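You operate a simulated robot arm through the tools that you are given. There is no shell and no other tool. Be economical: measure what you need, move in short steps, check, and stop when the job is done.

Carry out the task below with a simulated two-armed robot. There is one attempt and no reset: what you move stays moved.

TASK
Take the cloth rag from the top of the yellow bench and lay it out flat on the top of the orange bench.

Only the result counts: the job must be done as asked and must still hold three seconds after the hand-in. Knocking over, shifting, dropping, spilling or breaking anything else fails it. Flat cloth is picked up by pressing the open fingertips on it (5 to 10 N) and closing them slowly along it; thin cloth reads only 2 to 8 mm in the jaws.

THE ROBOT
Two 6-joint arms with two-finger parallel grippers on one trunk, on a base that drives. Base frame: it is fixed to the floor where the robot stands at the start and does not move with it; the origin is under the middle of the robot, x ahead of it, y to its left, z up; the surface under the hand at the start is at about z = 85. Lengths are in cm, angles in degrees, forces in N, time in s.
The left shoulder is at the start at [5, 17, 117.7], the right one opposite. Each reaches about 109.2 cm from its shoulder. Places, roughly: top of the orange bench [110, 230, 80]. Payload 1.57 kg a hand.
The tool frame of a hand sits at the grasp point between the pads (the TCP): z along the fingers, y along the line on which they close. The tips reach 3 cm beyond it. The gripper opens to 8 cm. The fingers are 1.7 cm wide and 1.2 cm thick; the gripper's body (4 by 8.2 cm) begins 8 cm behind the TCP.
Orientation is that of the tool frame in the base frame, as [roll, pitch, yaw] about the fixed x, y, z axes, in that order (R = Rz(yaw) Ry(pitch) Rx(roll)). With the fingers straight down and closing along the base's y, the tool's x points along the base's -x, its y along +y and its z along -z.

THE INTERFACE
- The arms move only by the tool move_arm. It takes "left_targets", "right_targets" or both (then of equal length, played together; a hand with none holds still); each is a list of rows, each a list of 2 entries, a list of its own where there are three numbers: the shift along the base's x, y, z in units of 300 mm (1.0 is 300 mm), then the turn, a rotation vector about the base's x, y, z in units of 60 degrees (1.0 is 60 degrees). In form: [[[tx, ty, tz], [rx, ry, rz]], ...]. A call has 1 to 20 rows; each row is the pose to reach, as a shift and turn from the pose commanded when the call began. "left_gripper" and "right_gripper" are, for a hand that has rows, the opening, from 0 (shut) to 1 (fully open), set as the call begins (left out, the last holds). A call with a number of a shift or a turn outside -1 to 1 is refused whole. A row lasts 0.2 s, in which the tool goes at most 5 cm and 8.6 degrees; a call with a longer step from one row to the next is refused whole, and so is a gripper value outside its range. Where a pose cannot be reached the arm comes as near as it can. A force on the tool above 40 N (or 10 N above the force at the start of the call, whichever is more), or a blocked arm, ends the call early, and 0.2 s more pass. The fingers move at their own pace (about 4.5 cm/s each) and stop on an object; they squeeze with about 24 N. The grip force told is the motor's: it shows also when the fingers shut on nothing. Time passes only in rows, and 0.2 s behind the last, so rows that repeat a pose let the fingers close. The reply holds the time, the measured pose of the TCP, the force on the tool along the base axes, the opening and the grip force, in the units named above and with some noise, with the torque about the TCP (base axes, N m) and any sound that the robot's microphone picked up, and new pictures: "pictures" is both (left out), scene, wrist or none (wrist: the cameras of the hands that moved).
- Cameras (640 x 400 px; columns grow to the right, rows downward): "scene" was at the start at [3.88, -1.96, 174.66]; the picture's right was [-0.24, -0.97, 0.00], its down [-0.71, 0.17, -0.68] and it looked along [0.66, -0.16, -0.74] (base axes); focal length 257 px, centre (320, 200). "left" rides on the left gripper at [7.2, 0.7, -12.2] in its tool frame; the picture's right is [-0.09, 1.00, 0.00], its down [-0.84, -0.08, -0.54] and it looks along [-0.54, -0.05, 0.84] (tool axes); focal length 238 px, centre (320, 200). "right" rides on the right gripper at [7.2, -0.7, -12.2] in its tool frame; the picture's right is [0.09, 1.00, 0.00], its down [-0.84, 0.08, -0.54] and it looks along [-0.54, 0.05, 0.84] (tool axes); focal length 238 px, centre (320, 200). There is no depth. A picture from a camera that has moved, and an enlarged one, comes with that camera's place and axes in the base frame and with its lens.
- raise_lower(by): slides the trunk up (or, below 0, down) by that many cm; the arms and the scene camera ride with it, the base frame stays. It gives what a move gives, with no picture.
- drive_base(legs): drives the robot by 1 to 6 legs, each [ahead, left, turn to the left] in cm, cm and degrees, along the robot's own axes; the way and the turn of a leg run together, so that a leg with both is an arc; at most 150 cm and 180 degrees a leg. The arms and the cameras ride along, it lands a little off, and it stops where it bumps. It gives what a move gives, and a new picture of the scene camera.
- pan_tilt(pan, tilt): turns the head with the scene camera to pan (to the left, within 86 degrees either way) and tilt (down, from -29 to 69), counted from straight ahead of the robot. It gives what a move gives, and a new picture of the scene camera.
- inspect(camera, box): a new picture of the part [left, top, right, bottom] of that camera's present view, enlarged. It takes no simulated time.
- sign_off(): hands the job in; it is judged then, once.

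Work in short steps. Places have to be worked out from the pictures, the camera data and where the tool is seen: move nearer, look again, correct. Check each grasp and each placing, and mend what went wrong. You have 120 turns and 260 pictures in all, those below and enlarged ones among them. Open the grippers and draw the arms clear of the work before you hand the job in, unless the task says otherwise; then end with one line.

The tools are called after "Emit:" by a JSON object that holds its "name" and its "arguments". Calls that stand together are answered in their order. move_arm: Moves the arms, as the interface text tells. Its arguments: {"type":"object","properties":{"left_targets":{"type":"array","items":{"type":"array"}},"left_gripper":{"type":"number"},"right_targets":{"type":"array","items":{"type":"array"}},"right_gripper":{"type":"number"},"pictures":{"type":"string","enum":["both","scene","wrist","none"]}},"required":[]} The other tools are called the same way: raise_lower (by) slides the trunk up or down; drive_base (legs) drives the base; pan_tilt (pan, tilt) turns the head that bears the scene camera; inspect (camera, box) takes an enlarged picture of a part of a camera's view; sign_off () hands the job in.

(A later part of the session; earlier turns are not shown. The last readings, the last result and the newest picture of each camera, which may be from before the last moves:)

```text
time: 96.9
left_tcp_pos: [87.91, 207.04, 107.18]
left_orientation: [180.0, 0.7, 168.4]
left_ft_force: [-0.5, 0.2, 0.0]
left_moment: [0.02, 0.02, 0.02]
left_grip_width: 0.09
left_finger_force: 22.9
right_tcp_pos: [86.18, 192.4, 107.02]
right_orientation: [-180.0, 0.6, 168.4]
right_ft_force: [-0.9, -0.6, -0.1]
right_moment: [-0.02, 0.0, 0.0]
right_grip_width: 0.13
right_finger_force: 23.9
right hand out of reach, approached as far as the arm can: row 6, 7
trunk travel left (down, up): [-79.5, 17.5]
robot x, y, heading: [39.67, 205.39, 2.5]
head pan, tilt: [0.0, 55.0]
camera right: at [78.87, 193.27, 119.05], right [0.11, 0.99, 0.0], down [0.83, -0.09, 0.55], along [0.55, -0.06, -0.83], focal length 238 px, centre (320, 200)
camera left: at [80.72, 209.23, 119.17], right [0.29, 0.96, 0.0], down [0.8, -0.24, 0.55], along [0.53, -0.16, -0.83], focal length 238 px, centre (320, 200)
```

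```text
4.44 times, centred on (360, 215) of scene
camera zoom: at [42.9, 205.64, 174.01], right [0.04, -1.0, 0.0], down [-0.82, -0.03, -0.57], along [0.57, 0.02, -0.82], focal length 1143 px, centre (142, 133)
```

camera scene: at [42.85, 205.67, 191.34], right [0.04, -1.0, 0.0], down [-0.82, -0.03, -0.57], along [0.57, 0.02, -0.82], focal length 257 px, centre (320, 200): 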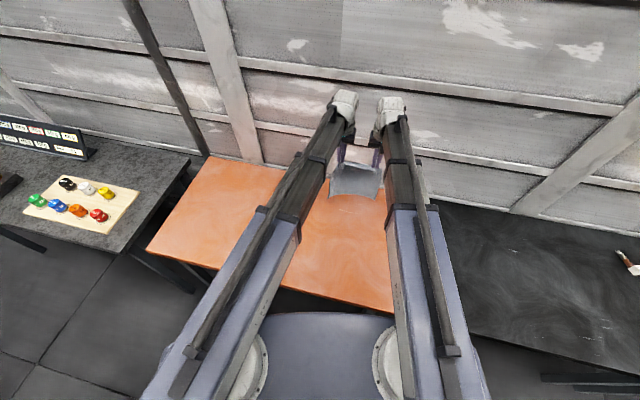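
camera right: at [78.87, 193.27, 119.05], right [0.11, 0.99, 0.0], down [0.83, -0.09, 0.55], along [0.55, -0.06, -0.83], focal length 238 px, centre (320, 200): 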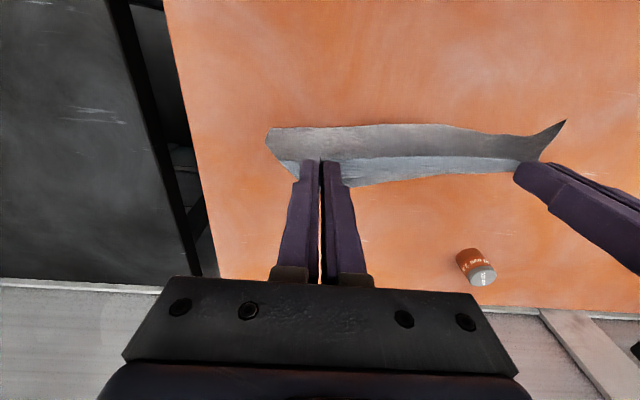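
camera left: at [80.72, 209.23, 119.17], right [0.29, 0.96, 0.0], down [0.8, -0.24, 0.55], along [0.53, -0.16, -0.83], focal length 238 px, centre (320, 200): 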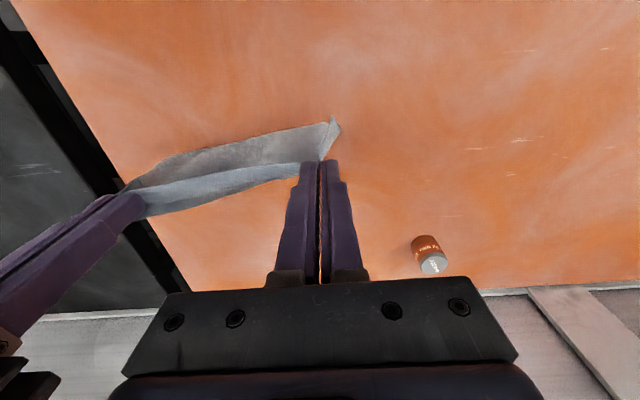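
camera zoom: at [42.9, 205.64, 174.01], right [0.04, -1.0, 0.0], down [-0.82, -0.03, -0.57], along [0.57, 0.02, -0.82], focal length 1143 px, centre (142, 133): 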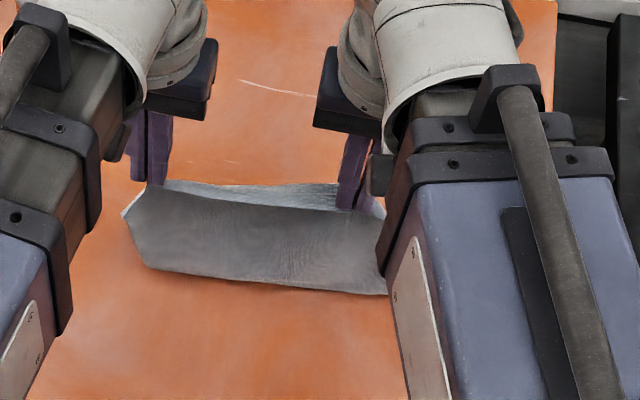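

The bottom is now directly underneath. The arms are at their retraction limit, so I'll drag using the base.

Emit:
{"name": "drive_base", "arguments": {"legs": [[-9.7, 2.3, 0]]}}

Emit:
{"name": "inspect", "arguments": {"camera": "left", "box": [0, 0, 640, 400]}}

Emit:
{"name": "inspect", "arguments": {"camera": "right", "box": [0, 0, 640, 400]}}

```text
time: 98.0
left_tcp_pos: [77.91, 208.91, 107.07]
left_orientation: [180.0, 0.7, 168.3]
left_ft_force: [-0.2, -0.3, 0.2]
left_moment: [-0.04, -0.06, -0.05]
left_grip_width: 0.1
left_finger_force: 23.0
right_tcp_pos: [76.2, 194.19, 107.17]
right_orientation: [-180.0, 0.7, 168.3]
right_ft_force: [-0.1, 0.6, 0.4]
right_moment: [-0.02, -0.06, 0.01]
right_grip_width: 0.15
right_finger_force: 23.4
trunk travel left (down, up): [-79.5, 17.5]
robot x, y, heading: [29.9, 207.73, 2.5]
head pan, tilt: [0.0, 55.0]
camera scene: at [32.95, 207.57, 174.02], right [0.04, -1.0, 0.0], down [-0.82, -0.03, -0.57], along [0.57, 0.02, -0.82], focal length 257 px, centre (320, 200)
```

scene: 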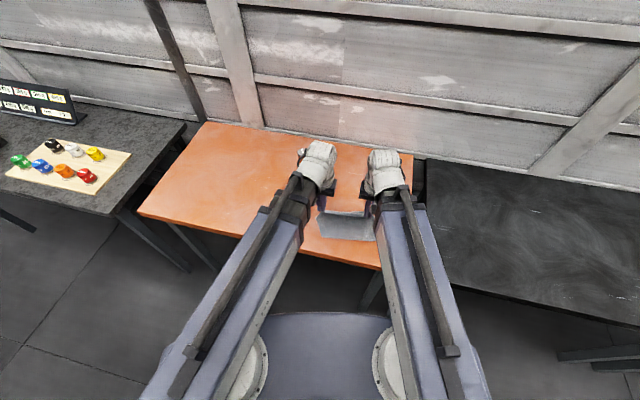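

```text
1.00 times, centred on (320, 200) of left (not enlarged: the box is as wide or as high as the picture)
camera zoom: at [70.87, 211.08, 119.23], right [0.29, 0.96, 0.0], down [0.8, -0.24, 0.55], along [0.53, -0.16, -0.83], focal length 238 px, centre (320, 200)
```

zoom: 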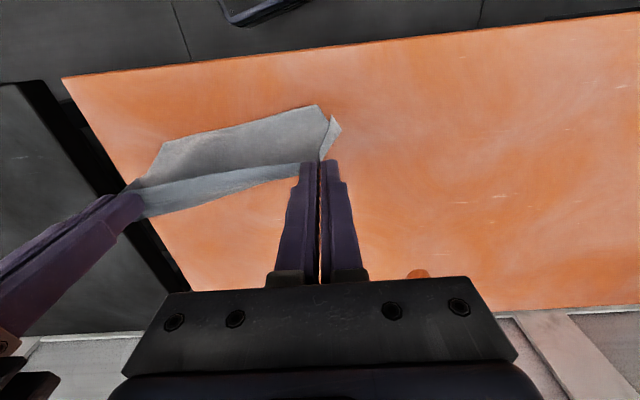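

```text
1.00 times, centred on (320, 200) of right (not enlarged: the box is as wide or as high as the picture)
camera zoom: at [68.98, 195.1, 119.11], right [0.11, 0.99, 0.0], down [0.83, -0.09, 0.55], along [0.55, -0.06, -0.83], focal length 238 px, centre (320, 200)
```

zoom: 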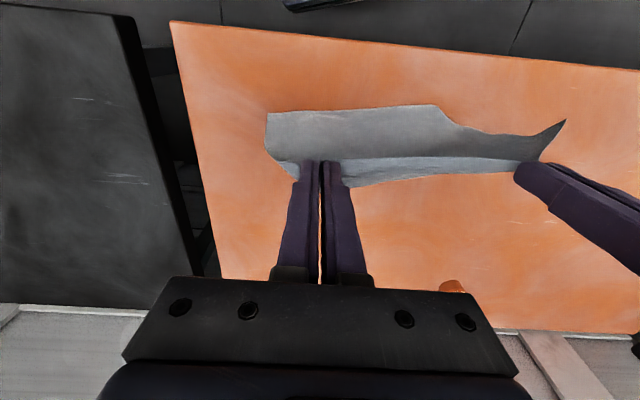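

New idea: use the straight front edge of the bench. If I drape the folded bottom over that edge, it is held straight and the strip should drop open. Then pulling the sheet forward brings it flat onto the top. First I back up so the bottom hangs in front of the edge.

Emit:
{"name": "drive_base", "arguments": {"legs": [[-9.7, 2.3, 0]]}}

Emit:
{"name": "raise_lower", "arguments": {"by": -5}}

Emit:
{"name": "inspect", "arguments": {"camera": "left", "box": [0, 0, 640, 400]}}

Emit:
{"name": "inspect", "arguments": {"camera": "scene", "box": [280, 180, 440, 300]}}

```text
time: 99.2
left_tcp_pos: [68.25, 210.85, 107.05]
left_orientation: [179.9, 0.8, 168.2]
left_ft_force: [-0.3, -0.8, 0.2]
left_moment: [0.01, -0.04, -0.01]
left_grip_width: 0.1
left_finger_force: 23.1
right_tcp_pos: [66.47, 196.11, 107.07]
right_orientation: [-180.0, 0.7, 168.3]
right_ft_force: [0.0, 0.2, -0.2]
right_moment: [-0.02, -0.06, 0.02]
right_grip_width: 0.16
right_finger_force: 23.5
trunk travel left (down, up): [-79.5, 17.5]
robot x, y, heading: [20.29, 209.43, 2.1]
head pan, tilt: [0.0, 55.0]
camera scene: at [23.23, 209.45, 174.02], right [0.04, -1.0, 0.0], down [-0.82, -0.03, -0.57], along [0.57, 0.02, -0.82], focal length 257 px, centre (320, 200)
```

scene: 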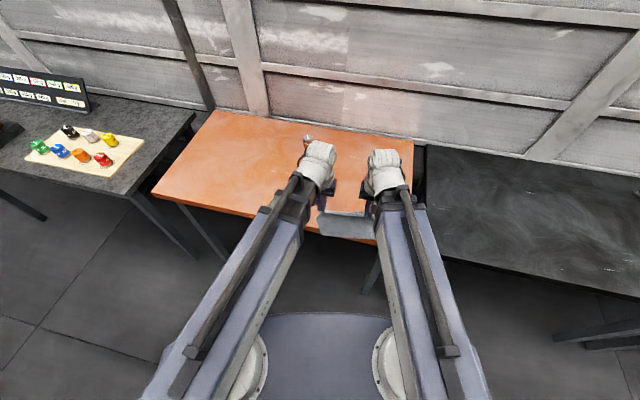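

```text
time: 100.1
left_tcp_pos: [68.32, 210.78, 102.12]
left_orientation: [-180.0, 0.8, 168.3]
left_ft_force: [0.3, -0.1, 0.1]
left_moment: [0.0, -0.03, 0.0]
left_grip_width: 0.15
left_finger_force: 22.9
right_tcp_pos: [66.71, 196.08, 102.11]
right_orientation: [-180.0, 0.6, 168.3]
right_ft_force: [0.3, 0.0, -0.3]
right_moment: [-0.03, -0.02, 0.03]
right_grip_width: 0.17
right_finger_force: 23.3
trunk travel left (down, up): [-74.5, 22.5]
robot x, y, heading: [20.06, 209.81, 2.2]
head pan, tilt: [0.0, 55.0]
```

```text
1.00 times, centred on (320, 200) of left (not enlarged: the box is as wide or as high as the picture)
camera zoom: at [61.26, 212.94, 114.18], right [0.29, 0.96, 0.0], down [0.8, -0.24, 0.55], along [0.53, -0.16, -0.83], focal length 238 px, centre (320, 200)
```

zoom: 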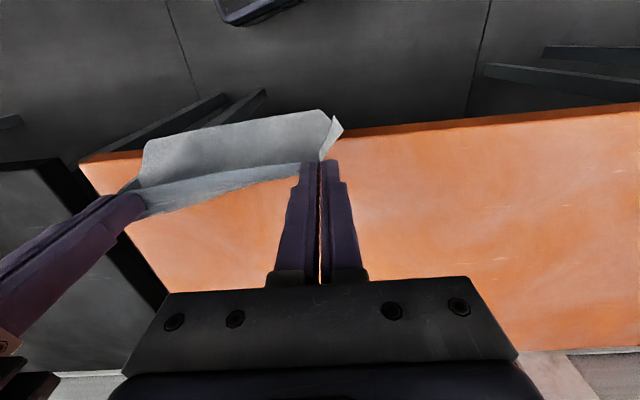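

```text
3.33 times, centred on (360, 240) of scene
camera zoom: at [23.42, 209.42, 169.01], right [0.04, -1.0, 0.0], down [-0.82, -0.03, -0.57], along [0.57, 0.02, -0.82], focal length 857 px, centre (187, 67)
```

zoom: 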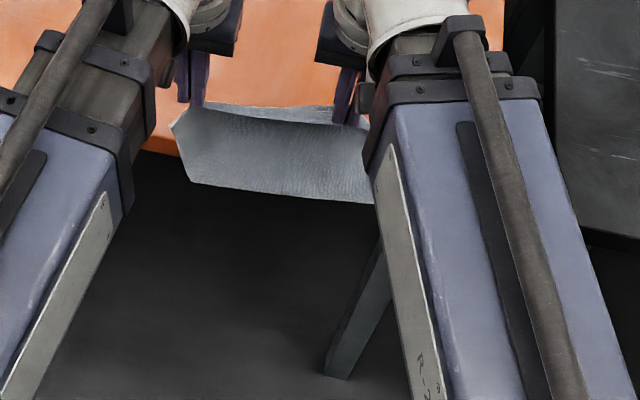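

The bottom hangs in front of the edge. I'll lower more and move forward so the sheet drapes over it.

Emit:
{"name": "raise_lower", "arguments": {"by": -5}}

Emit:
{"name": "drive_base", "arguments": {"legs": [[10, -2, 0]]}}

Emit:
{"name": "inspect", "arguments": {"camera": "scene", "box": [280, 180, 440, 300]}}

Emit:
{"name": "inspect", "arguments": {"camera": "left", "box": [0, 0, 640, 400]}}

```text
time: 101.0
left_tcp_pos: [68.4, 210.76, 97.01]
left_orientation: [180.0, 0.7, 168.4]
left_ft_force: [-0.4, 0.3, 0.4]
left_moment: [0.02, 0.03, 0.01]
left_grip_width: 0.11
left_finger_force: 23.6
right_tcp_pos: [66.76, 196.17, 97.1]
right_orientation: [179.9, 0.7, 168.3]
right_ft_force: [0.6, 0.1, -0.6]
right_moment: [-0.01, -0.02, 0.01]
right_grip_width: 0.19
right_finger_force: 23.0
trunk travel left (down, up): [-69.5, 27.5]
robot x, y, heading: [20.35, 209.67, 2.4]
head pan, tilt: [0.0, 55.0]
```

```text
time: 102.2
left_tcp_pos: [78.63, 209.31, 96.85]
left_orientation: [179.9, 0.7, 168.5]
left_ft_force: [0.0, -0.4, -0.1]
left_moment: [0.01, 0.04, 0.01]
left_grip_width: 0.11
left_finger_force: 23.2
right_tcp_pos: [76.89, 194.59, 96.88]
right_orientation: [180.0, 0.6, 168.4]
right_ft_force: [-0.2, -0.3, -0.3]
right_moment: [0.02, 0.04, 0.0]
right_grip_width: 0.14
right_finger_force: 23.4
trunk travel left (down, up): [-69.5, 27.5]
robot x, y, heading: [30.22, 207.54, 2.6]
head pan, tilt: [0.0, 55.0]
camera scene: at [33.86, 207.82, 164.0], right [0.04, -1.0, 0.0], down [-0.82, -0.03, -0.57], along [0.57, 0.02, -0.82], focal length 257 px, centre (320, 200)
```

scene: 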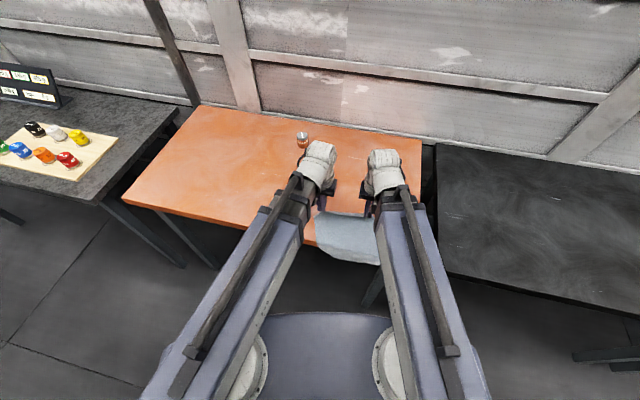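

```text
3.33 times, centred on (360, 240) of scene
camera zoom: at [33.86, 207.82, 164.0], right [0.04, -1.0, 0.0], down [-0.82, -0.03, -0.57], along [0.57, 0.02, -0.82], focal length 857 px, centre (187, 67)
```

zoom: 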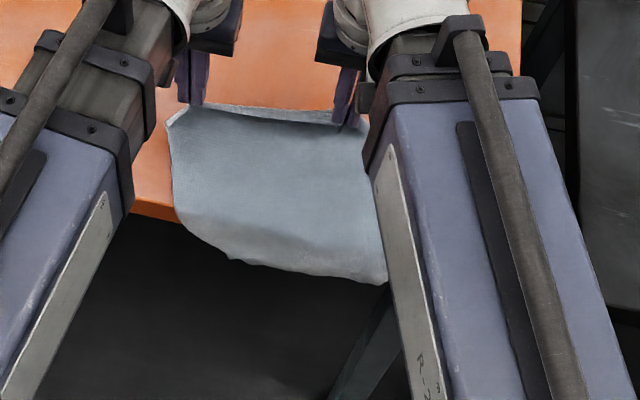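

```text
1.00 times, centred on (320, 200) of left (not enlarged: the box is as wide or as high as the picture)
camera zoom: at [71.6, 211.44, 109.11], right [0.29, 0.96, 0.0], down [0.8, -0.24, 0.55], along [0.53, -0.16, -0.83], focal length 238 px, centre (320, 200)
```

zoom: 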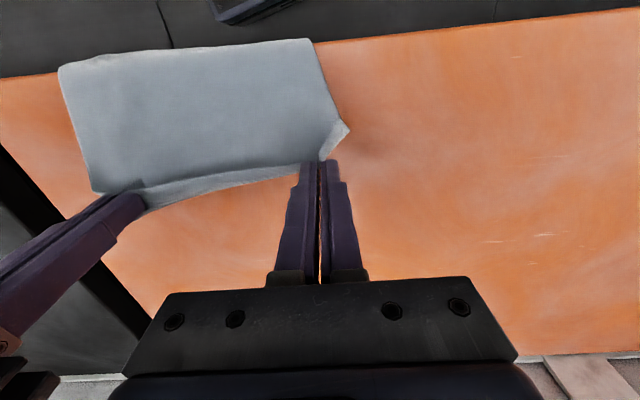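

It's draped nicely over the edge. I'll pull it slowly forward so the tucked strip catches on the edge and opens out.

Emit:
{"name": "drive_base", "arguments": {"legs": [[5, -1, 0]]}}

Emit:
{"name": "inspect", "arguments": {"camera": "scene", "box": [280, 200, 440, 300]}}

Emit:
{"name": "inspect", "arguments": {"camera": "right", "box": [160, 0, 640, 300]}}

```text
time: 103.1
left_tcp_pos: [83.67, 208.49, 96.91]
left_orientation: [180.0, 0.7, 168.4]
left_ft_force: [0.3, -0.6, -0.8]
left_moment: [0.0, 0.04, 0.01]
left_grip_width: 0.13
left_finger_force: 23.2
right_tcp_pos: [82.11, 193.72, 96.96]
right_orientation: [-179.9, 0.7, 168.4]
right_ft_force: [0.4, 0.6, -0.2]
right_moment: [-0.03, 0.01, 0.0]
right_grip_width: 0.18
right_finger_force: 23.6
trunk travel left (down, up): [-69.5, 27.5]
robot x, y, heading: [35.44, 206.74, 2.5]
head pan, tilt: [0.0, 55.0]
camera scene: at [38.94, 207.02, 164.0], right [0.04, -1.0, 0.0], down [-0.82, -0.03, -0.57], along [0.57, 0.02, -0.82], focal length 257 px, centre (320, 200)
```

scene: 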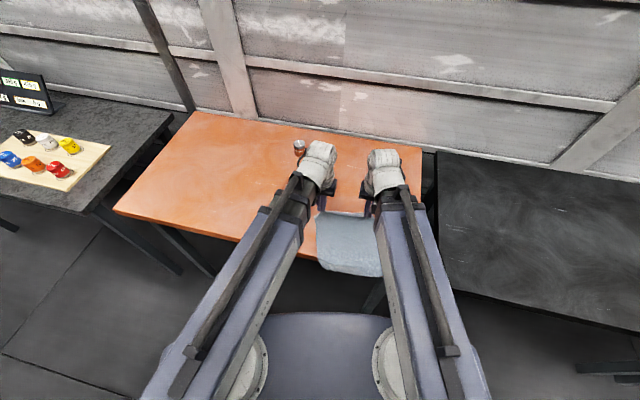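

```text
4.00 times, centred on (360, 250) of scene
camera zoom: at [38.94, 207.02, 164.0], right [0.04, -1.0, 0.0], down [-0.82, -0.03, -0.57], along [0.57, 0.02, -0.82], focal length 1028 px, centre (160, 0)
```

zoom: 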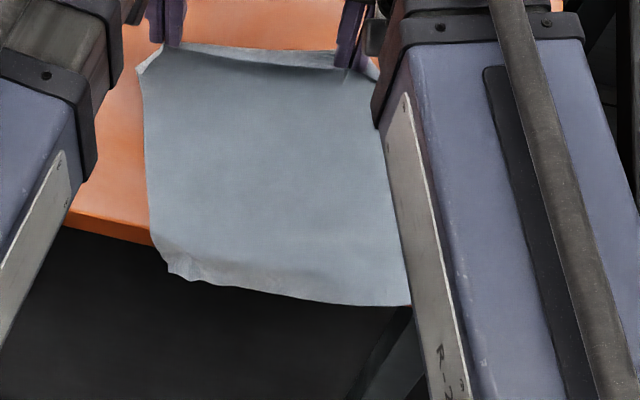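

```text
1.33 times, centred on (400, 150) of right
camera zoom: at [74.84, 194.66, 108.98], right [0.11, 0.99, 0.0], down [0.83, -0.09, 0.55], along [0.55, -0.06, -0.83], focal length 318 px, centre (213, 267)
```

zoom: 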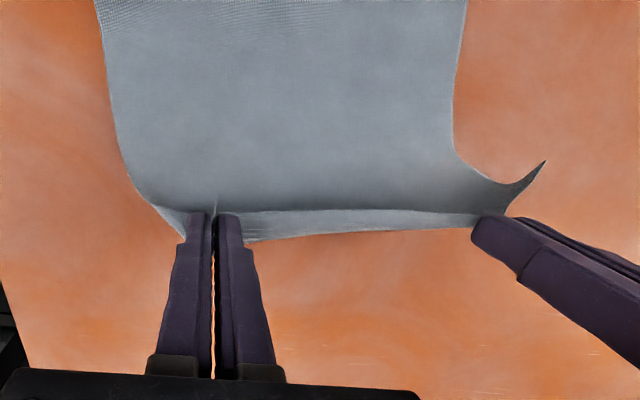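

This is working: most of the strip has opened and only the left corner is still crumpled. I'll pull on 3 cm more.

Emit:
{"name": "drive_base", "arguments": {"legs": [[3, -0.7, 0]]}}

Emit:
{"name": "inspect", "arguments": {"camera": "scene", "box": [290, 215, 410, 285]}}

```text
time: 103.9
left_tcp_pos: [86.89, 207.91, 96.95]
left_orientation: [-180.0, 0.6, 168.5]
left_ft_force: [0.2, -0.7, -0.3]
left_moment: [0.01, 0.07, 0.02]
left_grip_width: 0.09
left_finger_force: 23.1
right_tcp_pos: [85.23, 193.23, 96.87]
right_orientation: [180.0, 0.7, 168.4]
right_ft_force: [0.3, -0.5, 0.1]
right_moment: [0.03, 0.04, 0.01]
right_grip_width: 0.15
right_finger_force: 24.2
trunk travel left (down, up): [-69.5, 27.5]
robot x, y, heading: [38.26, 206.55, 2.3]
head pan, tilt: [0.0, 55.0]
camera scene: at [42.06, 206.41, 164.0], right [0.04, -1.0, 0.0], down [-0.82, -0.03, -0.57], along [0.57, 0.02, -0.82], focal length 257 px, centre (320, 200)
```

scene: 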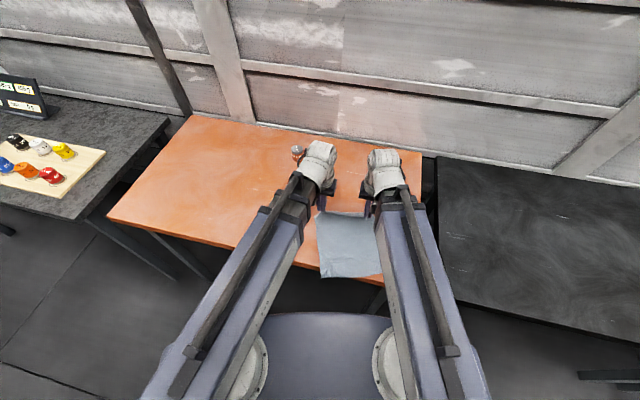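

```text
5.33 times, centred on (350, 250) of scene
camera zoom: at [42.06, 206.41, 164.0], right [0.04, -1.0, 0.0], down [-0.82, -0.03, -0.57], along [0.57, 0.02, -0.82], focal length 1371 px, centre (160, -67)
```

zoom: 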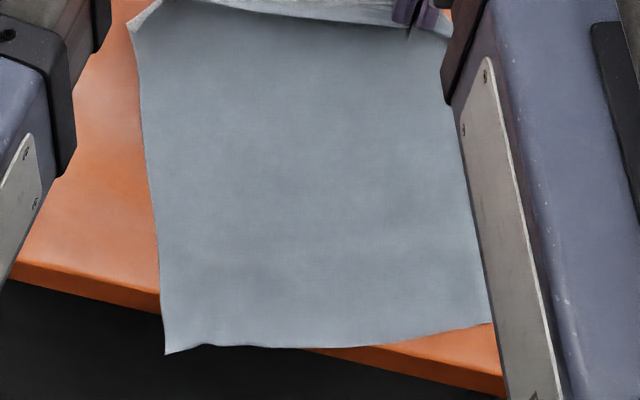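

The left corner has come out clean too; the whole sheet is flat. I'll pull it 7 cm further onto the bench, lower part way and look.

Emit:
{"name": "drive_base", "arguments": {"legs": [[7, -1.6, 0]]}}

Emit:
{"name": "raise_lower", "arguments": {"by": -5}}

Emit:
{"name": "inspect", "arguments": {"camera": "scene", "box": [290, 195, 420, 285]}}

Emit:
{"name": "inspect", "arguments": {"camera": "left", "box": [0, 0, 400, 250]}}

```text
time: 104.8
left_tcp_pos: [88.9, 207.29, 97.05]
left_orientation: [-180.0, 0.9, 167.7]
left_ft_force: [-0.3, 0.2, 0.1]
left_moment: [-0.02, -0.08, 0.0]
left_grip_width: 0.13
left_finger_force: 23.5
right_tcp_pos: [86.95, 192.63, 97.12]
right_orientation: [-180.0, 0.8, 167.6]
right_ft_force: [0.1, 0.8, -0.1]
right_moment: [0.02, -0.05, 0.02]
right_grip_width: 0.18
right_finger_force: 23.6
trunk travel left (down, up): [-69.5, 27.5]
robot x, y, heading: [40.12, 206.3, 1.4]
head pan, tilt: [0.0, 55.0]
stopped in leg 1: the robot was blocked; the commanded pose is now the measured one
camera scene: at [43.65, 206.51, 164.02], right [0.03, -1.0, 0.0], down [-0.82, -0.02, -0.57], along [0.57, 0.02, -0.82], focal length 257 px, centre (320, 200)
```

scene: 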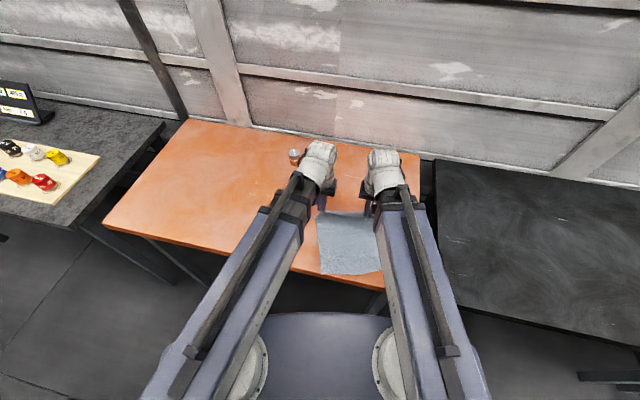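

```text
time: 105.8
left_tcp_pos: [88.98, 207.3, 92.09]
left_orientation: [-180.0, 0.7, 167.6]
left_ft_force: [-0.2, 0.0, 0.5]
left_moment: [0.01, -0.01, 0.0]
left_grip_width: 0.1
left_finger_force: 23.1
right_tcp_pos: [87.08, 192.63, 92.06]
right_orientation: [-179.9, 0.6, 167.7]
right_ft_force: [0.5, -0.3, 0.5]
right_moment: [-0.06, 0.01, 0.0]
right_grip_width: 0.18
right_finger_force: 24.0
trunk travel left (down, up): [-64.5, 32.5]
robot x, y, heading: [40.76, 206.26, 1.7]
head pan, tilt: [0.0, 55.0]
```

```text
4.44 times, centred on (355, 240) of scene
camera zoom: at [43.87, 206.4, 159.01], right [0.03, -1.0, 0.0], down [-0.82, -0.02, -0.57], along [0.57, 0.02, -0.82], focal length 1143 px, centre (164, 22)
```

zoom: 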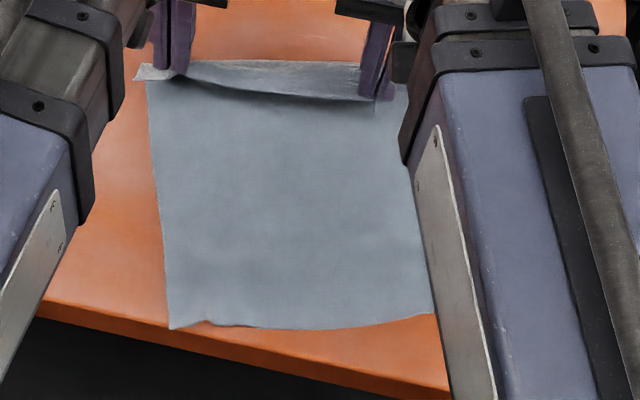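

```text
1.60 times, centred on (200, 125) of left
camera zoom: at [81.86, 209.46, 104.17], right [0.3, 0.95, 0.0], down [0.79, -0.25, 0.55], along [0.53, -0.17, -0.83], focal length 381 px, centre (512, 320)
```

zoom: 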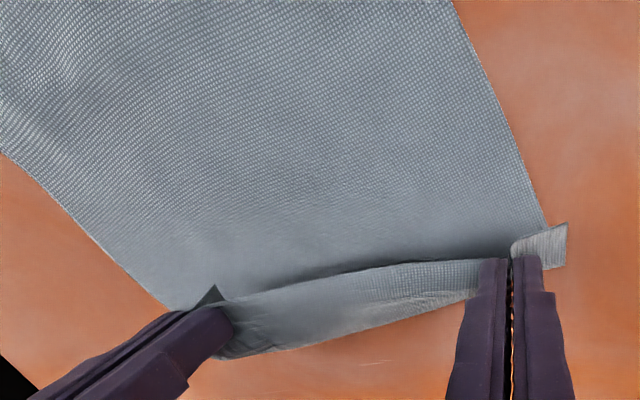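

The base touched something at x of about 40, so from here I'll only use the arms to go forward. The sheet is fully on the bench; I'll pull it 8 cm further on with the arms.

Emit:
{"name": "move_arm", "arguments": {"left_targets": [[[0.06, -0.012, 0], [0, 0, 0]], [[0.12, -0.024, 0], [0, 0, 0]], [[0.18, -0.036, 0], [0, 0, 0]], [[0.24, -0.05, 0], [0, 0, 0]], [[0.3, -0.06, 0], [0, 0, 0]], [[0.3, -0.06, 0], [0, 0, 0]]], "right_targets": [[[0.06, -0.012, 0], [0, 0, 0]], [[0.12, -0.024, 0], [0, 0, 0]], [[0.18, -0.036, 0], [0, 0, 0]], [[0.24, -0.05, 0], [0, 0, 0]], [[0.3, -0.06, 0], [0, 0, 0]], [[0.3, -0.06, 0], [0, 0, 0]]], "pictures": "wrist"}}

Emit:
{"name": "inspect", "arguments": {"camera": "scene", "box": [290, 170, 420, 270]}}

```text
time: 107.2
left_tcp_pos: [97.85, 205.5, 92.08]
left_orientation: [180.0, 0.7, 167.8]
left_ft_force: [-0.2, -0.9, 0.5]
left_moment: [-0.02, 0.02, -0.01]
left_grip_width: 0.11
left_finger_force: 23.3
right_tcp_pos: [96.06, 190.68, 92.06]
right_orientation: [179.9, 0.6, 167.6]
right_ft_force: [0.6, 0.4, 0.4]
right_moment: [-0.04, -0.01, 0.03]
right_grip_width: 0.18
right_finger_force: 23.9
trunk travel left (down, up): [-64.5, 32.5]
robot x, y, heading: [40.42, 206.16, 1.6]
head pan, tilt: [0.0, 55.0]
camera right: at [88.84, 191.6, 104.05], right [0.12, 0.99, 0.0], down [0.83, -0.1, 0.55], along [0.55, -0.07, -0.83], focal length 238 px, centre (320, 200)
camera left: at [90.76, 207.69, 104.17], right [0.3, 0.95, 0.0], down [0.79, -0.25, 0.55], along [0.53, -0.17, -0.83], focal length 238 px, centre (320, 200)
```

right: 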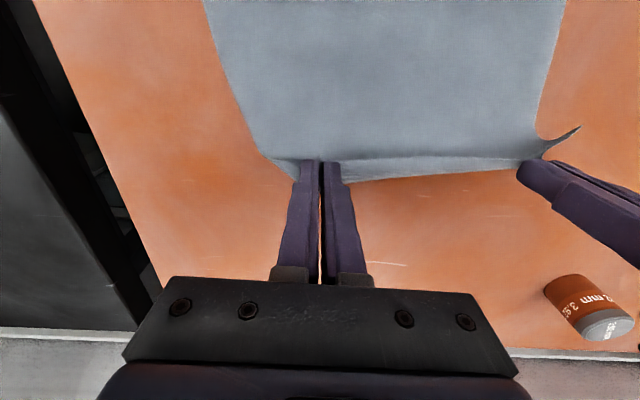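
left: 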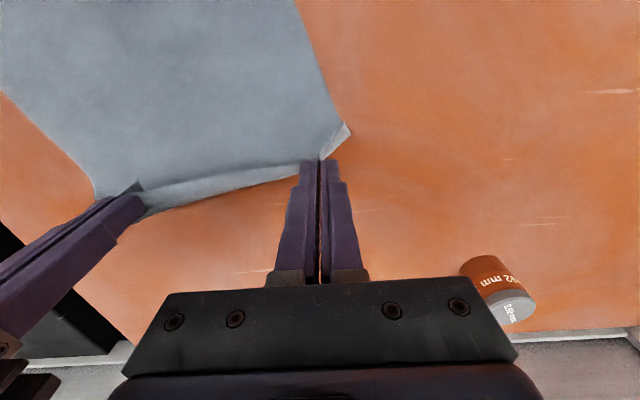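

```text
4.00 times, centred on (355, 220) of scene
camera zoom: at [43.86, 206.41, 159.01], right [0.03, -1.0, 0.0], down [-0.82, -0.02, -0.57], along [0.57, 0.02, -0.82], focal length 1028 px, centre (180, 120)
```

zoom: 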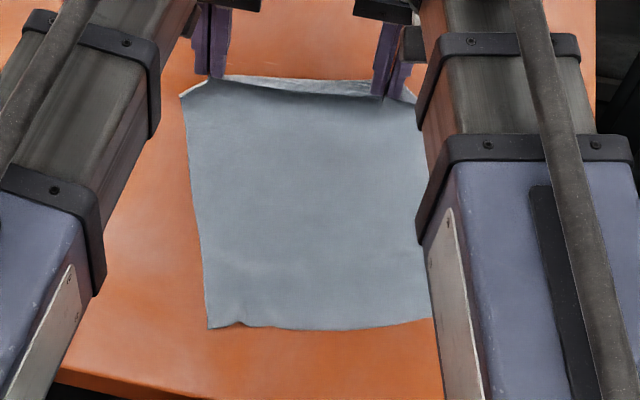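

The sheet is flat and clear of the front edge, with only a narrow hem lip at the fingers. I'll lower to the surface, take up slack with 1 cm forward, then release.

Emit:
{"name": "raise_lower", "arguments": {"by": -3.3}}

Emit:
{"name": "move_arm", "arguments": {"left_targets": [[[0.04, -0.008, 0], [0, 0, 0]], [[0.07, -0.014, 0], [0, 0, 0]], [[0.07, -0.014, 0], [0, 0, 0]]], "right_targets": [[[0.04, -0.008, 0], [0, 0, 0]], [[0.07, -0.014, 0], [0, 0, 0]], [[0.07, -0.014, 0], [0, 0, 0]]], "pictures": "wrist"}}

```text
time: 108.0
left_tcp_pos: [97.75, 205.43, 88.77]
left_orientation: [-180.0, 0.8, 167.7]
left_ft_force: [-1.1, -0.3, -0.5]
left_moment: [0.0, 0.01, -0.01]
left_grip_width: 0.11
left_finger_force: 23.9
right_tcp_pos: [96.02, 190.67, 88.82]
right_orientation: [180.0, 0.7, 167.7]
right_ft_force: [0.2, 0.6, -0.1]
right_moment: [0.02, 0.0, -0.04]
right_grip_width: 0.2
right_finger_force: 23.3
trunk travel left (down, up): [-61.2, 35.8]
robot x, y, heading: [40.3, 206.28, 1.5]
head pan, tilt: [0.0, 55.0]
```

```text
time: 108.8
left_tcp_pos: [99.9, 205.03, 88.79]
left_orientation: [-180.0, 0.8, 167.7]
left_ft_force: [0.4, -0.8, 0.3]
left_moment: [-0.01, 0.0, -0.02]
left_grip_width: 0.14
left_finger_force: 22.8
right_tcp_pos: [98.19, 190.11, 88.82]
right_orientation: [-179.9, 0.7, 167.8]
right_ft_force: [0.3, 0.0, 1.3]
right_moment: [0.03, -0.01, 0.0]
right_grip_width: 0.18
right_finger_force: 23.5
trunk travel left (down, up): [-61.2, 35.8]
robot x, y, heading: [40.34, 206.42, 1.8]
head pan, tilt: [0.0, 55.0]
camera right: at [90.93, 191.16, 100.75], right [0.12, 0.99, 0.0], down [0.83, -0.1, 0.55], along [0.55, -0.07, -0.83], focal length 238 px, centre (320, 200)
camera left: at [92.8, 207.27, 100.87], right [0.3, 0.95, 0.0], down [0.79, -0.25, 0.55], along [0.53, -0.17, -0.83], focal length 238 px, centre (320, 200)
```

right: 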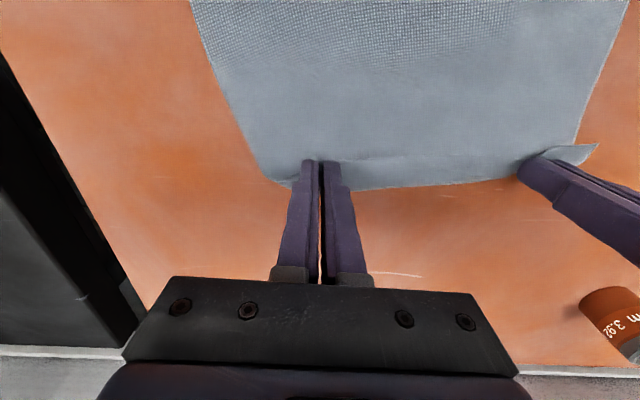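
left: 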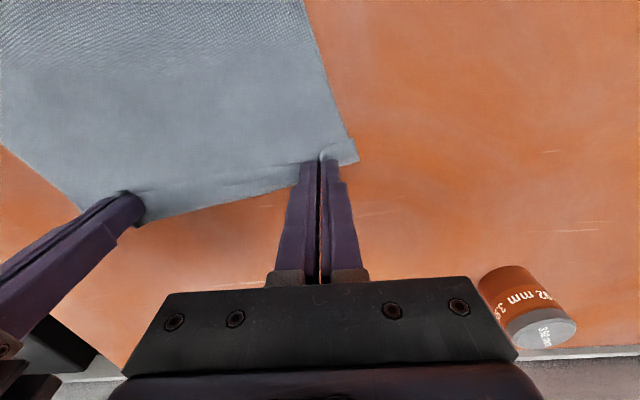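

The far edge now looks flat, with only a narrow hem lip. I'll open the fingers slightly to release.

Emit:
{"name": "move_arm", "arguments": {"left_targets": [[[0, 0, 0], [0, 0, 0]], [[0, 0, 0], [0, 0, 0]], [[0, 0, 0], [0, 0, 0]]], "right_targets": [[[0, 0, 0], [0, 0, 0]], [[0, 0, 0], [0, 0, 0]], [[0, 0, 0], [0, 0, 0]]], "left_gripper": 0.45, "right_gripper": 0.45, "pictures": "none"}}

Emit:
{"name": "raise_lower", "arguments": {"by": 9}}

Emit:
{"name": "inspect", "arguments": {"camera": "left", "box": [0, 0, 480, 300]}}

Emit:
{"name": "inspect", "arguments": {"camera": "right", "box": [160, 0, 640, 300]}}

Emit:
{"name": "inspect", "arguments": {"camera": "scene", "box": [290, 160, 420, 260]}}

```text
time: 109.5
left_tcp_pos: [99.92, 205.02, 88.72]
left_orientation: [-180.0, 0.7, 167.8]
left_ft_force: [0.2, 0.6, 0.5]
left_moment: [0.01, -0.02, 0.03]
left_grip_width: 3.58
left_finger_force: 0.0
right_tcp_pos: [98.14, 190.13, 88.86]
right_orientation: [180.0, 0.6, 167.7]
right_ft_force: [-0.4, 0.1, 0.1]
right_moment: [0.01, 0.02, -0.02]
right_grip_width: 3.59
right_finger_force: 0.1
trunk travel left (down, up): [-61.2, 35.8]
robot x, y, heading: [40.8, 206.29, 1.7]
head pan, tilt: [0.0, 55.0]
```

```text
time: 110.8
left_tcp_pos: [99.98, 204.96, 97.69]
left_orientation: [-180.0, 0.8, 167.8]
left_ft_force: [-0.1, 0.0, 0.5]
left_moment: [0.03, -0.02, 0.0]
left_grip_width: 3.56
left_finger_force: 0.0
right_tcp_pos: [98.3, 190.17, 97.72]
right_orientation: [-179.9, 0.7, 167.7]
right_ft_force: [0.4, -0.3, 0.3]
right_moment: [0.01, -0.02, -0.02]
right_grip_width: 3.63
right_finger_force: 0.0
trunk travel left (down, up): [-70.2, 26.8]
robot x, y, heading: [40.65, 206.44, 1.6]
head pan, tilt: [0.0, 55.0]
```

```text
1.33 times, centred on (240, 150) of left
camera zoom: at [92.81, 207.26, 109.85], right [0.3, 0.95, 0.0], down [0.79, -0.25, 0.55], along [0.53, -0.17, -0.83], focal length 318 px, centre (427, 267)
```

zoom: 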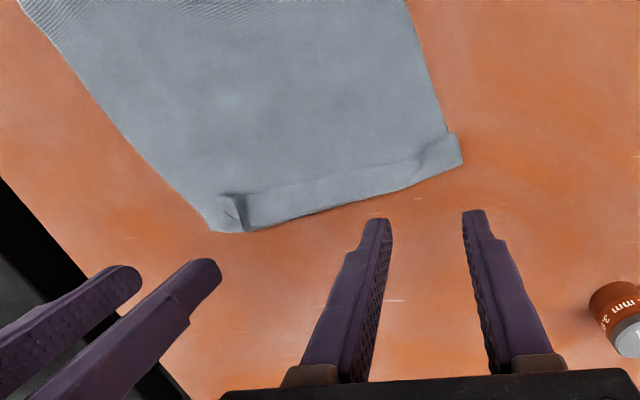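

```text
1.33 times, centred on (400, 150) of right
camera zoom: at [90.94, 191.15, 109.74], right [0.12, 0.99, 0.0], down [0.83, -0.1, 0.55], along [0.55, -0.07, -0.83], focal length 318 px, centre (213, 267)
```

zoom: 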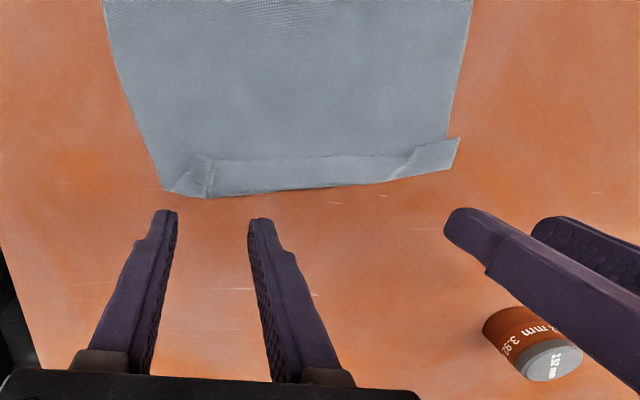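

```text
4.00 times, centred on (355, 210) of scene
camera zoom: at [43.89, 206.4, 164.71], right [0.03, -1.0, 0.0], down [-0.82, -0.02, -0.57], along [0.57, 0.02, -0.82], focal length 1028 px, centre (180, 160)
```

zoom: 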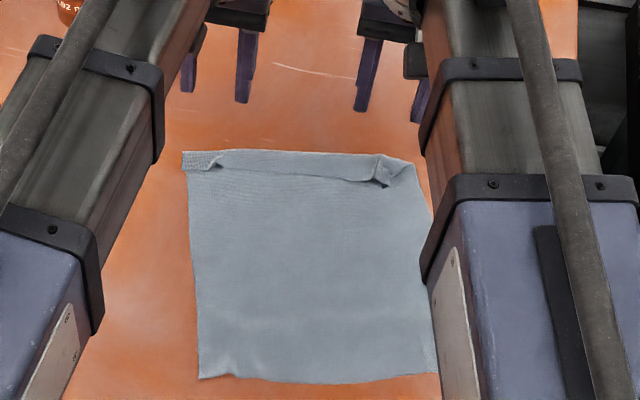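

A hem lip about 2 cm wide is left on top along the far edge (lip at x of about 98, fold at about 100). I'll put the open fingertips behind the lip and sweep them forward at the surface to flip it over.

Emit:
{"name": "move_arm", "arguments": {"left_targets": [[[-0.08, -0.03, 0], [0, 0, 0]], [[-0.16, -0.055, 0], [0, 0, 0]], [[-0.16, -0.055, 0], [0, 0, 0]]], "right_targets": [[[-0.07, 0.01, 0], [0, 0, 0]], [[-0.135, 0.02, 0], [0, 0, 0]], [[-0.135, 0.02, 0], [0, 0, 0]]], "left_gripper": 0.5, "right_gripper": 0.5, "pictures": "none"}}

Emit:
{"name": "raise_lower", "arguments": {"by": -9.2}}

Emit:
{"name": "inspect", "arguments": {"camera": "left", "box": [80, 50, 560, 350]}}

Emit:
{"name": "inspect", "arguments": {"camera": "right", "box": [80, 50, 560, 350]}}

```text
time: 111.6
left_tcp_pos: [95.13, 203.75, 97.79]
left_orientation: [-179.9, 0.8, 167.7]
left_ft_force: [-0.2, 0.3, 0.4]
left_moment: [-0.01, 0.0, 0.03]
left_grip_width: 4.01
left_finger_force: 0.1
right_tcp_pos: [94.16, 190.89, 97.71]
right_orientation: [-179.9, 0.6, 167.7]
right_ft_force: [0.4, 0.5, 0.1]
right_moment: [-0.04, 0.03, -0.01]
right_grip_width: 4.02
right_finger_force: 0.0
trunk travel left (down, up): [-70.2, 26.8]
robot x, y, heading: [40.5, 206.57, 1.7]
head pan, tilt: [0.0, 55.0]
```

```text
time: 112.9
left_tcp_pos: [95.13, 203.64, 88.57]
left_orientation: [-179.9, 0.7, 167.6]
left_ft_force: [0.3, -0.3, -1.0]
left_moment: [-0.01, -0.01, -0.02]
left_grip_width: 4.0
left_finger_force: 0.0
right_tcp_pos: [94.22, 190.82, 88.46]
right_orientation: [179.9, 0.7, 167.7]
right_ft_force: [0.8, -0.2, -0.2]
right_moment: [0.01, -0.03, -0.02]
right_grip_width: 4.01
right_finger_force: 0.0
trunk travel left (down, up): [-61.0, 36.0]
robot x, y, heading: [40.78, 206.51, 2.1]
head pan, tilt: [0.0, 55.0]
```

```text
1.33 times, centred on (320, 200) of left
camera zoom: at [87.96, 205.85, 100.68], right [0.3, 0.95, 0.0], down [0.79, -0.25, 0.55], along [0.53, -0.17, -0.83], focal length 318 px, centre (320, 200)
```

zoom: 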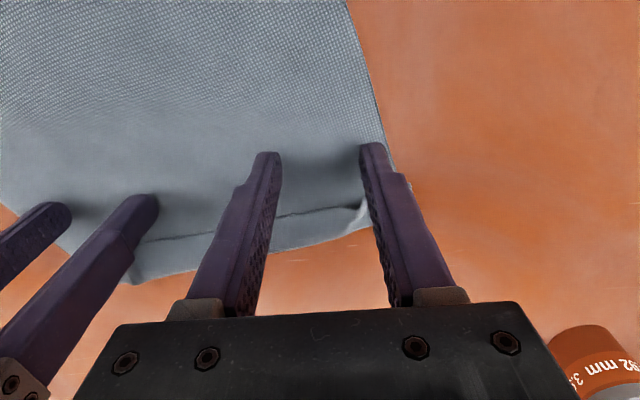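

```text
1.33 times, centred on (320, 200) of right
camera zoom: at [86.95, 191.79, 100.56], right [0.12, 0.99, 0.0], down [0.83, -0.1, 0.55], along [0.55, -0.07, -0.83], focal length 318 px, centre (320, 200)
```

zoom: 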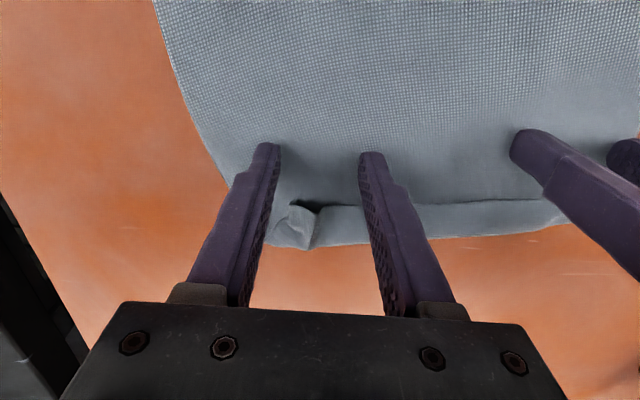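

The fingertips are behind the lip. I'll drop to a feather touch and sweep forward.

Emit:
{"name": "raise_lower", "arguments": {"by": -0.25}}

Emit:
{"name": "move_arm", "arguments": {"left_targets": [[[0.06, -0.012, 0], [0, 0, 0]], [[0.12, -0.024, 0], [0, 0, 0]], [[0.18, -0.036, 0], [0, 0, 0]], [[0.24, -0.05, 0], [0, 0, 0]], [[0.3, -0.06, 0], [0, 0, 0]], [[0.3, -0.06, 0], [0, 0, 0]]], "right_targets": [[[0.06, -0.012, 0], [0, 0, 0]], [[0.12, -0.024, 0], [0, 0, 0]], [[0.18, -0.036, 0], [0, 0, 0]], [[0.24, -0.05, 0], [0, 0, 0]], [[0.3, -0.06, 0], [0, 0, 0]], [[0.3, -0.06, 0], [0, 0, 0]]], "pictures": "wrist"}}

Emit:
{"name": "inspect", "arguments": {"camera": "scene", "box": [290, 160, 420, 260]}}

```text
time: 113.4
left_tcp_pos: [95.0, 203.6, 88.27]
left_orientation: [-179.9, 0.8, 167.6]
left_ft_force: [0.7, 0.6, 0.1]
left_moment: [0.02, -0.01, 0.0]
left_grip_width: 4.01
left_finger_force: 0.0
right_tcp_pos: [94.24, 190.67, 88.25]
right_orientation: [-179.9, 0.6, 167.7]
right_ft_force: [0.9, -0.2, -0.3]
right_moment: [0.0, -0.01, 0.01]
right_grip_width: 4.0
right_finger_force: 0.1
trunk travel left (down, up): [-60.8, 36.2]
robot x, y, heading: [40.43, 206.35, 1.5]
head pan, tilt: [0.0, 55.0]
```

```text
time: 114.8
left_tcp_pos: [103.95, 201.93, 88.46]
left_orientation: [-180.0, 0.8, 167.6]
left_ft_force: [0.7, -0.6, 1.5]
left_moment: [0.02, -0.04, -0.01]
left_grip_width: 3.97
left_finger_force: 0.0
right_tcp_pos: [103.01, 188.95, 88.36]
right_orientation: [-180.0, 0.6, 167.7]
right_ft_force: [0.0, 0.6, -0.6]
right_moment: [-0.04, 0.0, 0.0]
right_grip_width: 4.0
right_finger_force: 0.0
trunk travel left (down, up): [-60.8, 36.2]
robot x, y, heading: [40.59, 206.55, 1.5]
head pan, tilt: [0.0, 55.0]
camera right: at [95.79, 189.91, 100.3], right [0.12, 0.99, 0.0], down [0.83, -0.1, 0.55], along [0.55, -0.07, -0.83], focal length 238 px, centre (320, 200)
camera left: at [96.83, 204.19, 100.42], right [0.3, 0.95, 0.0], down [0.79, -0.25, 0.55], along [0.53, -0.17, -0.83], focal length 238 px, centre (320, 200)
```

right: 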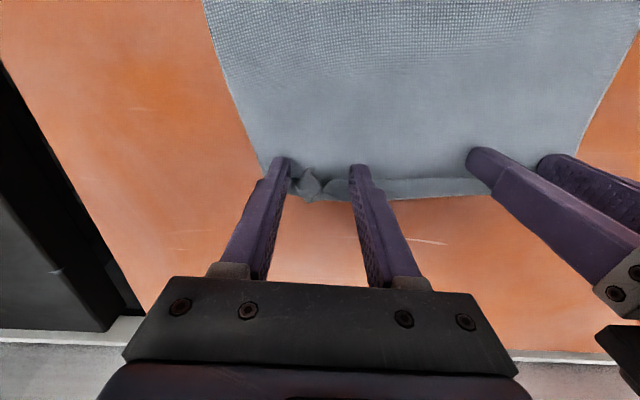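
left: 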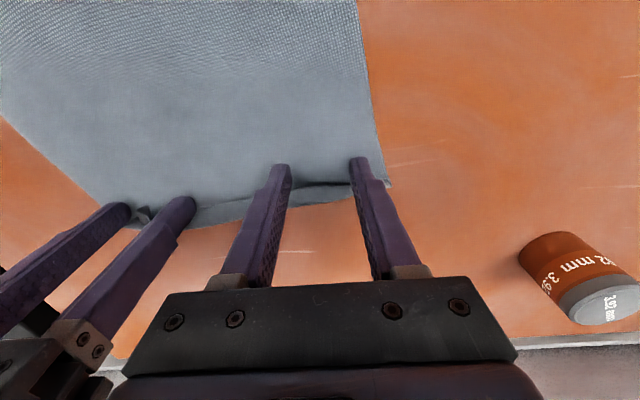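

```text
4.00 times, centred on (355, 210) of scene
camera zoom: at [43.87, 206.41, 155.26], right [0.03, -1.0, 0.0], down [-0.82, -0.02, -0.57], along [0.57, 0.02, -0.82], focal length 1028 px, centre (180, 160)
```

zoom: 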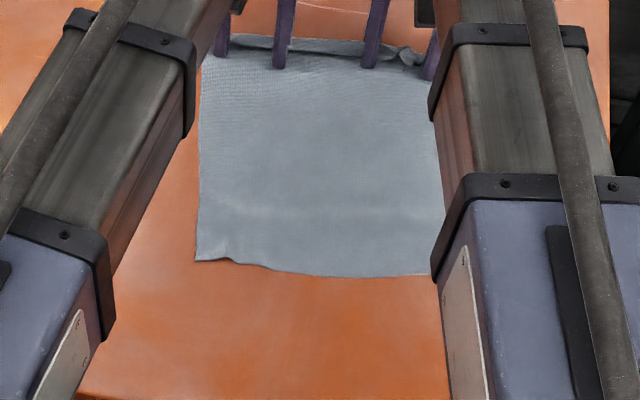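

The sweep mostly slid the whole sheet forward. I'll lift and look at how the hem stands now.

Emit:
{"name": "raise_lower", "arguments": {"by": 9}}

Emit:
{"name": "inspect", "arguments": {"camera": "left", "box": [0, 0, 480, 300]}}

Emit:
{"name": "inspect", "arguments": {"camera": "right", "box": [160, 0, 640, 300]}}

Emit:
{"name": "inspect", "arguments": {"camera": "scene", "box": [300, 140, 420, 220]}}

```text
time: 116.0
left_tcp_pos: [104.07, 202.05, 97.23]
left_orientation: [-179.9, 0.8, 167.7]
left_ft_force: [0.5, 0.9, 0.2]
left_moment: [0.0, 0.02, 0.02]
left_grip_width: 4.03
left_finger_force: 0.1
right_tcp_pos: [103.05, 189.0, 97.22]
right_orientation: [-180.0, 0.6, 167.7]
right_ft_force: [0.8, 0.0, -0.3]
right_moment: [-0.03, -0.01, 0.0]
right_grip_width: 4.02
right_finger_force: 0.0
trunk travel left (down, up): [-69.8, 27.2]
robot x, y, heading: [40.38, 206.66, 1.7]
head pan, tilt: [0.0, 55.0]
```

```text
1.33 times, centred on (240, 150) of left
camera zoom: at [96.84, 204.18, 109.4], right [0.3, 0.95, 0.0], down [0.79, -0.25, 0.55], along [0.53, -0.17, -0.83], focal length 318 px, centre (427, 267)
```

zoom: 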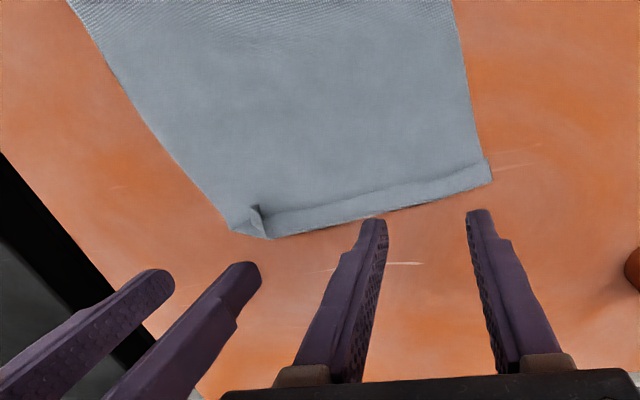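

```text
1.33 times, centred on (400, 150) of right
camera zoom: at [95.8, 189.92, 109.28], right [0.12, 0.99, 0.0], down [0.83, -0.1, 0.55], along [0.55, -0.07, -0.83], focal length 318 px, centre (213, 267)
```

zoom: 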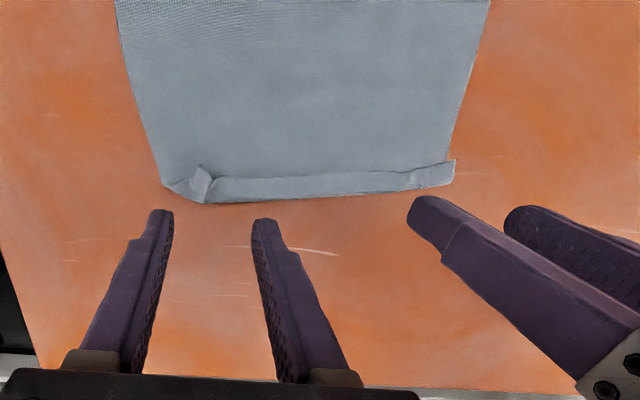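

```text
5.00 times, centred on (360, 180) of scene
camera zoom: at [43.9, 206.4, 164.26], right [0.03, -1.0, 0.0], down [-0.82, -0.02, -0.57], along [0.57, 0.02, -0.82], focal length 1286 px, centre (120, 300)
```

zoom: 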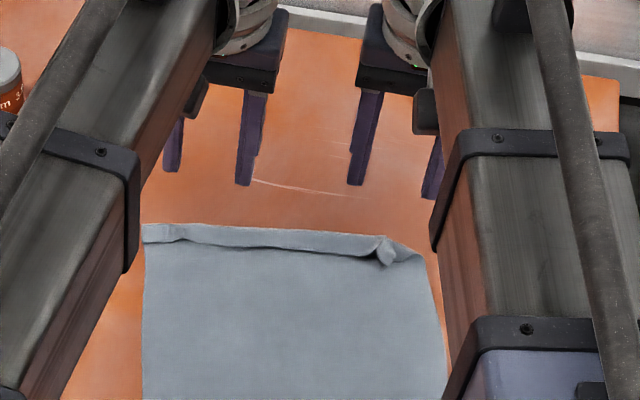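

The hem lip is now about 1.3 cm wide and standing slightly. The sheet must be pinned while I flip it, so I'll roll the right hand 8° to make one finger lower and pin the body, with the left fingertips behind the lip.

Emit:
{"name": "move_arm", "arguments": {"left_targets": [[[-0.05, 0.01, 0], [0, 0, 0]], [[-0.1, 0.015, 0], [0, 0, 0]], [[-0.1, 0.015, 0], [0, 0, 0]]], "right_targets": [[[-0.07, 0.05, 0], [0.065, -0.014, 0]], [[-0.133, 0.1, 0], [0.13, -0.027, 0]], [[-0.133, 0.1, 0], [0.13, -0.027, 0]]], "left_gripper": 0.4, "right_gripper": 0.5, "pictures": "none"}}

```text
time: 116.8
left_tcp_pos: [100.91, 202.47, 97.22]
left_orientation: [179.9, 0.8, 167.7]
left_ft_force: [0.0, 0.0, 0.8]
left_moment: [0.02, 0.02, 0.02]
left_grip_width: 3.2
left_finger_force: 0.0
right_tcp_pos: [99.26, 192.06, 97.44]
right_orientation: [172.1, 0.6, 167.6]
right_ft_force: [0.5, 0.8, -0.5]
right_moment: [-0.02, 0.01, 0.03]
right_grip_width: 3.99
right_finger_force: 0.1
trunk travel left (down, up): [-69.8, 27.2]
robot x, y, heading: [40.45, 206.24, 1.9]
head pan, tilt: [0.0, 55.0]
```

The tilt works. I'll lower to pin.

Emit:
{"name": "raise_lower", "arguments": {"by": -8.8}}

```text
time: 118.1
left_tcp_pos: [101.07, 202.52, 88.55]
left_orientation: [180.0, 0.8, 167.7]
left_ft_force: [-0.1, 0.6, 0.1]
left_moment: [0.0, -0.02, 0.02]
left_grip_width: 3.21
left_finger_force: 0.1
right_tcp_pos: [99.13, 192.02, 88.69]
right_orientation: [172.0, 0.5, 167.6]
right_ft_force: [-0.7, 0.0, -0.1]
right_moment: [0.02, -0.03, 0.04]
right_grip_width: 3.99
right_finger_force: 0.1
trunk travel left (down, up): [-61.0, 36.0]
robot x, y, heading: [40.59, 206.36, 1.7]
head pan, tilt: [0.0, 55.0]
```

Emit:
{"name": "raise_lower", "arguments": {"by": -0.2}}

```text
time: 118.6
left_tcp_pos: [100.99, 202.31, 88.29]
left_orientation: [180.0, 1.0, 167.7]
left_ft_force: [-0.1, 0.3, 0.2]
left_moment: [0.0, -0.02, -0.02]
left_grip_width: 3.21
left_finger_force: 0.1
right_tcp_pos: [99.13, 192.06, 88.49]
right_orientation: [172.1, 0.6, 167.6]
right_ft_force: [0.5, 0.0, 3.7]
right_moment: [-0.11, 0.02, -0.02]
right_grip_width: 4.01
right_finger_force: 0.0
trunk travel left (down, up): [-60.8, 36.2]
robot x, y, heading: [40.38, 206.73, 2.0]
head pan, tilt: [0.0, 55.0]
```

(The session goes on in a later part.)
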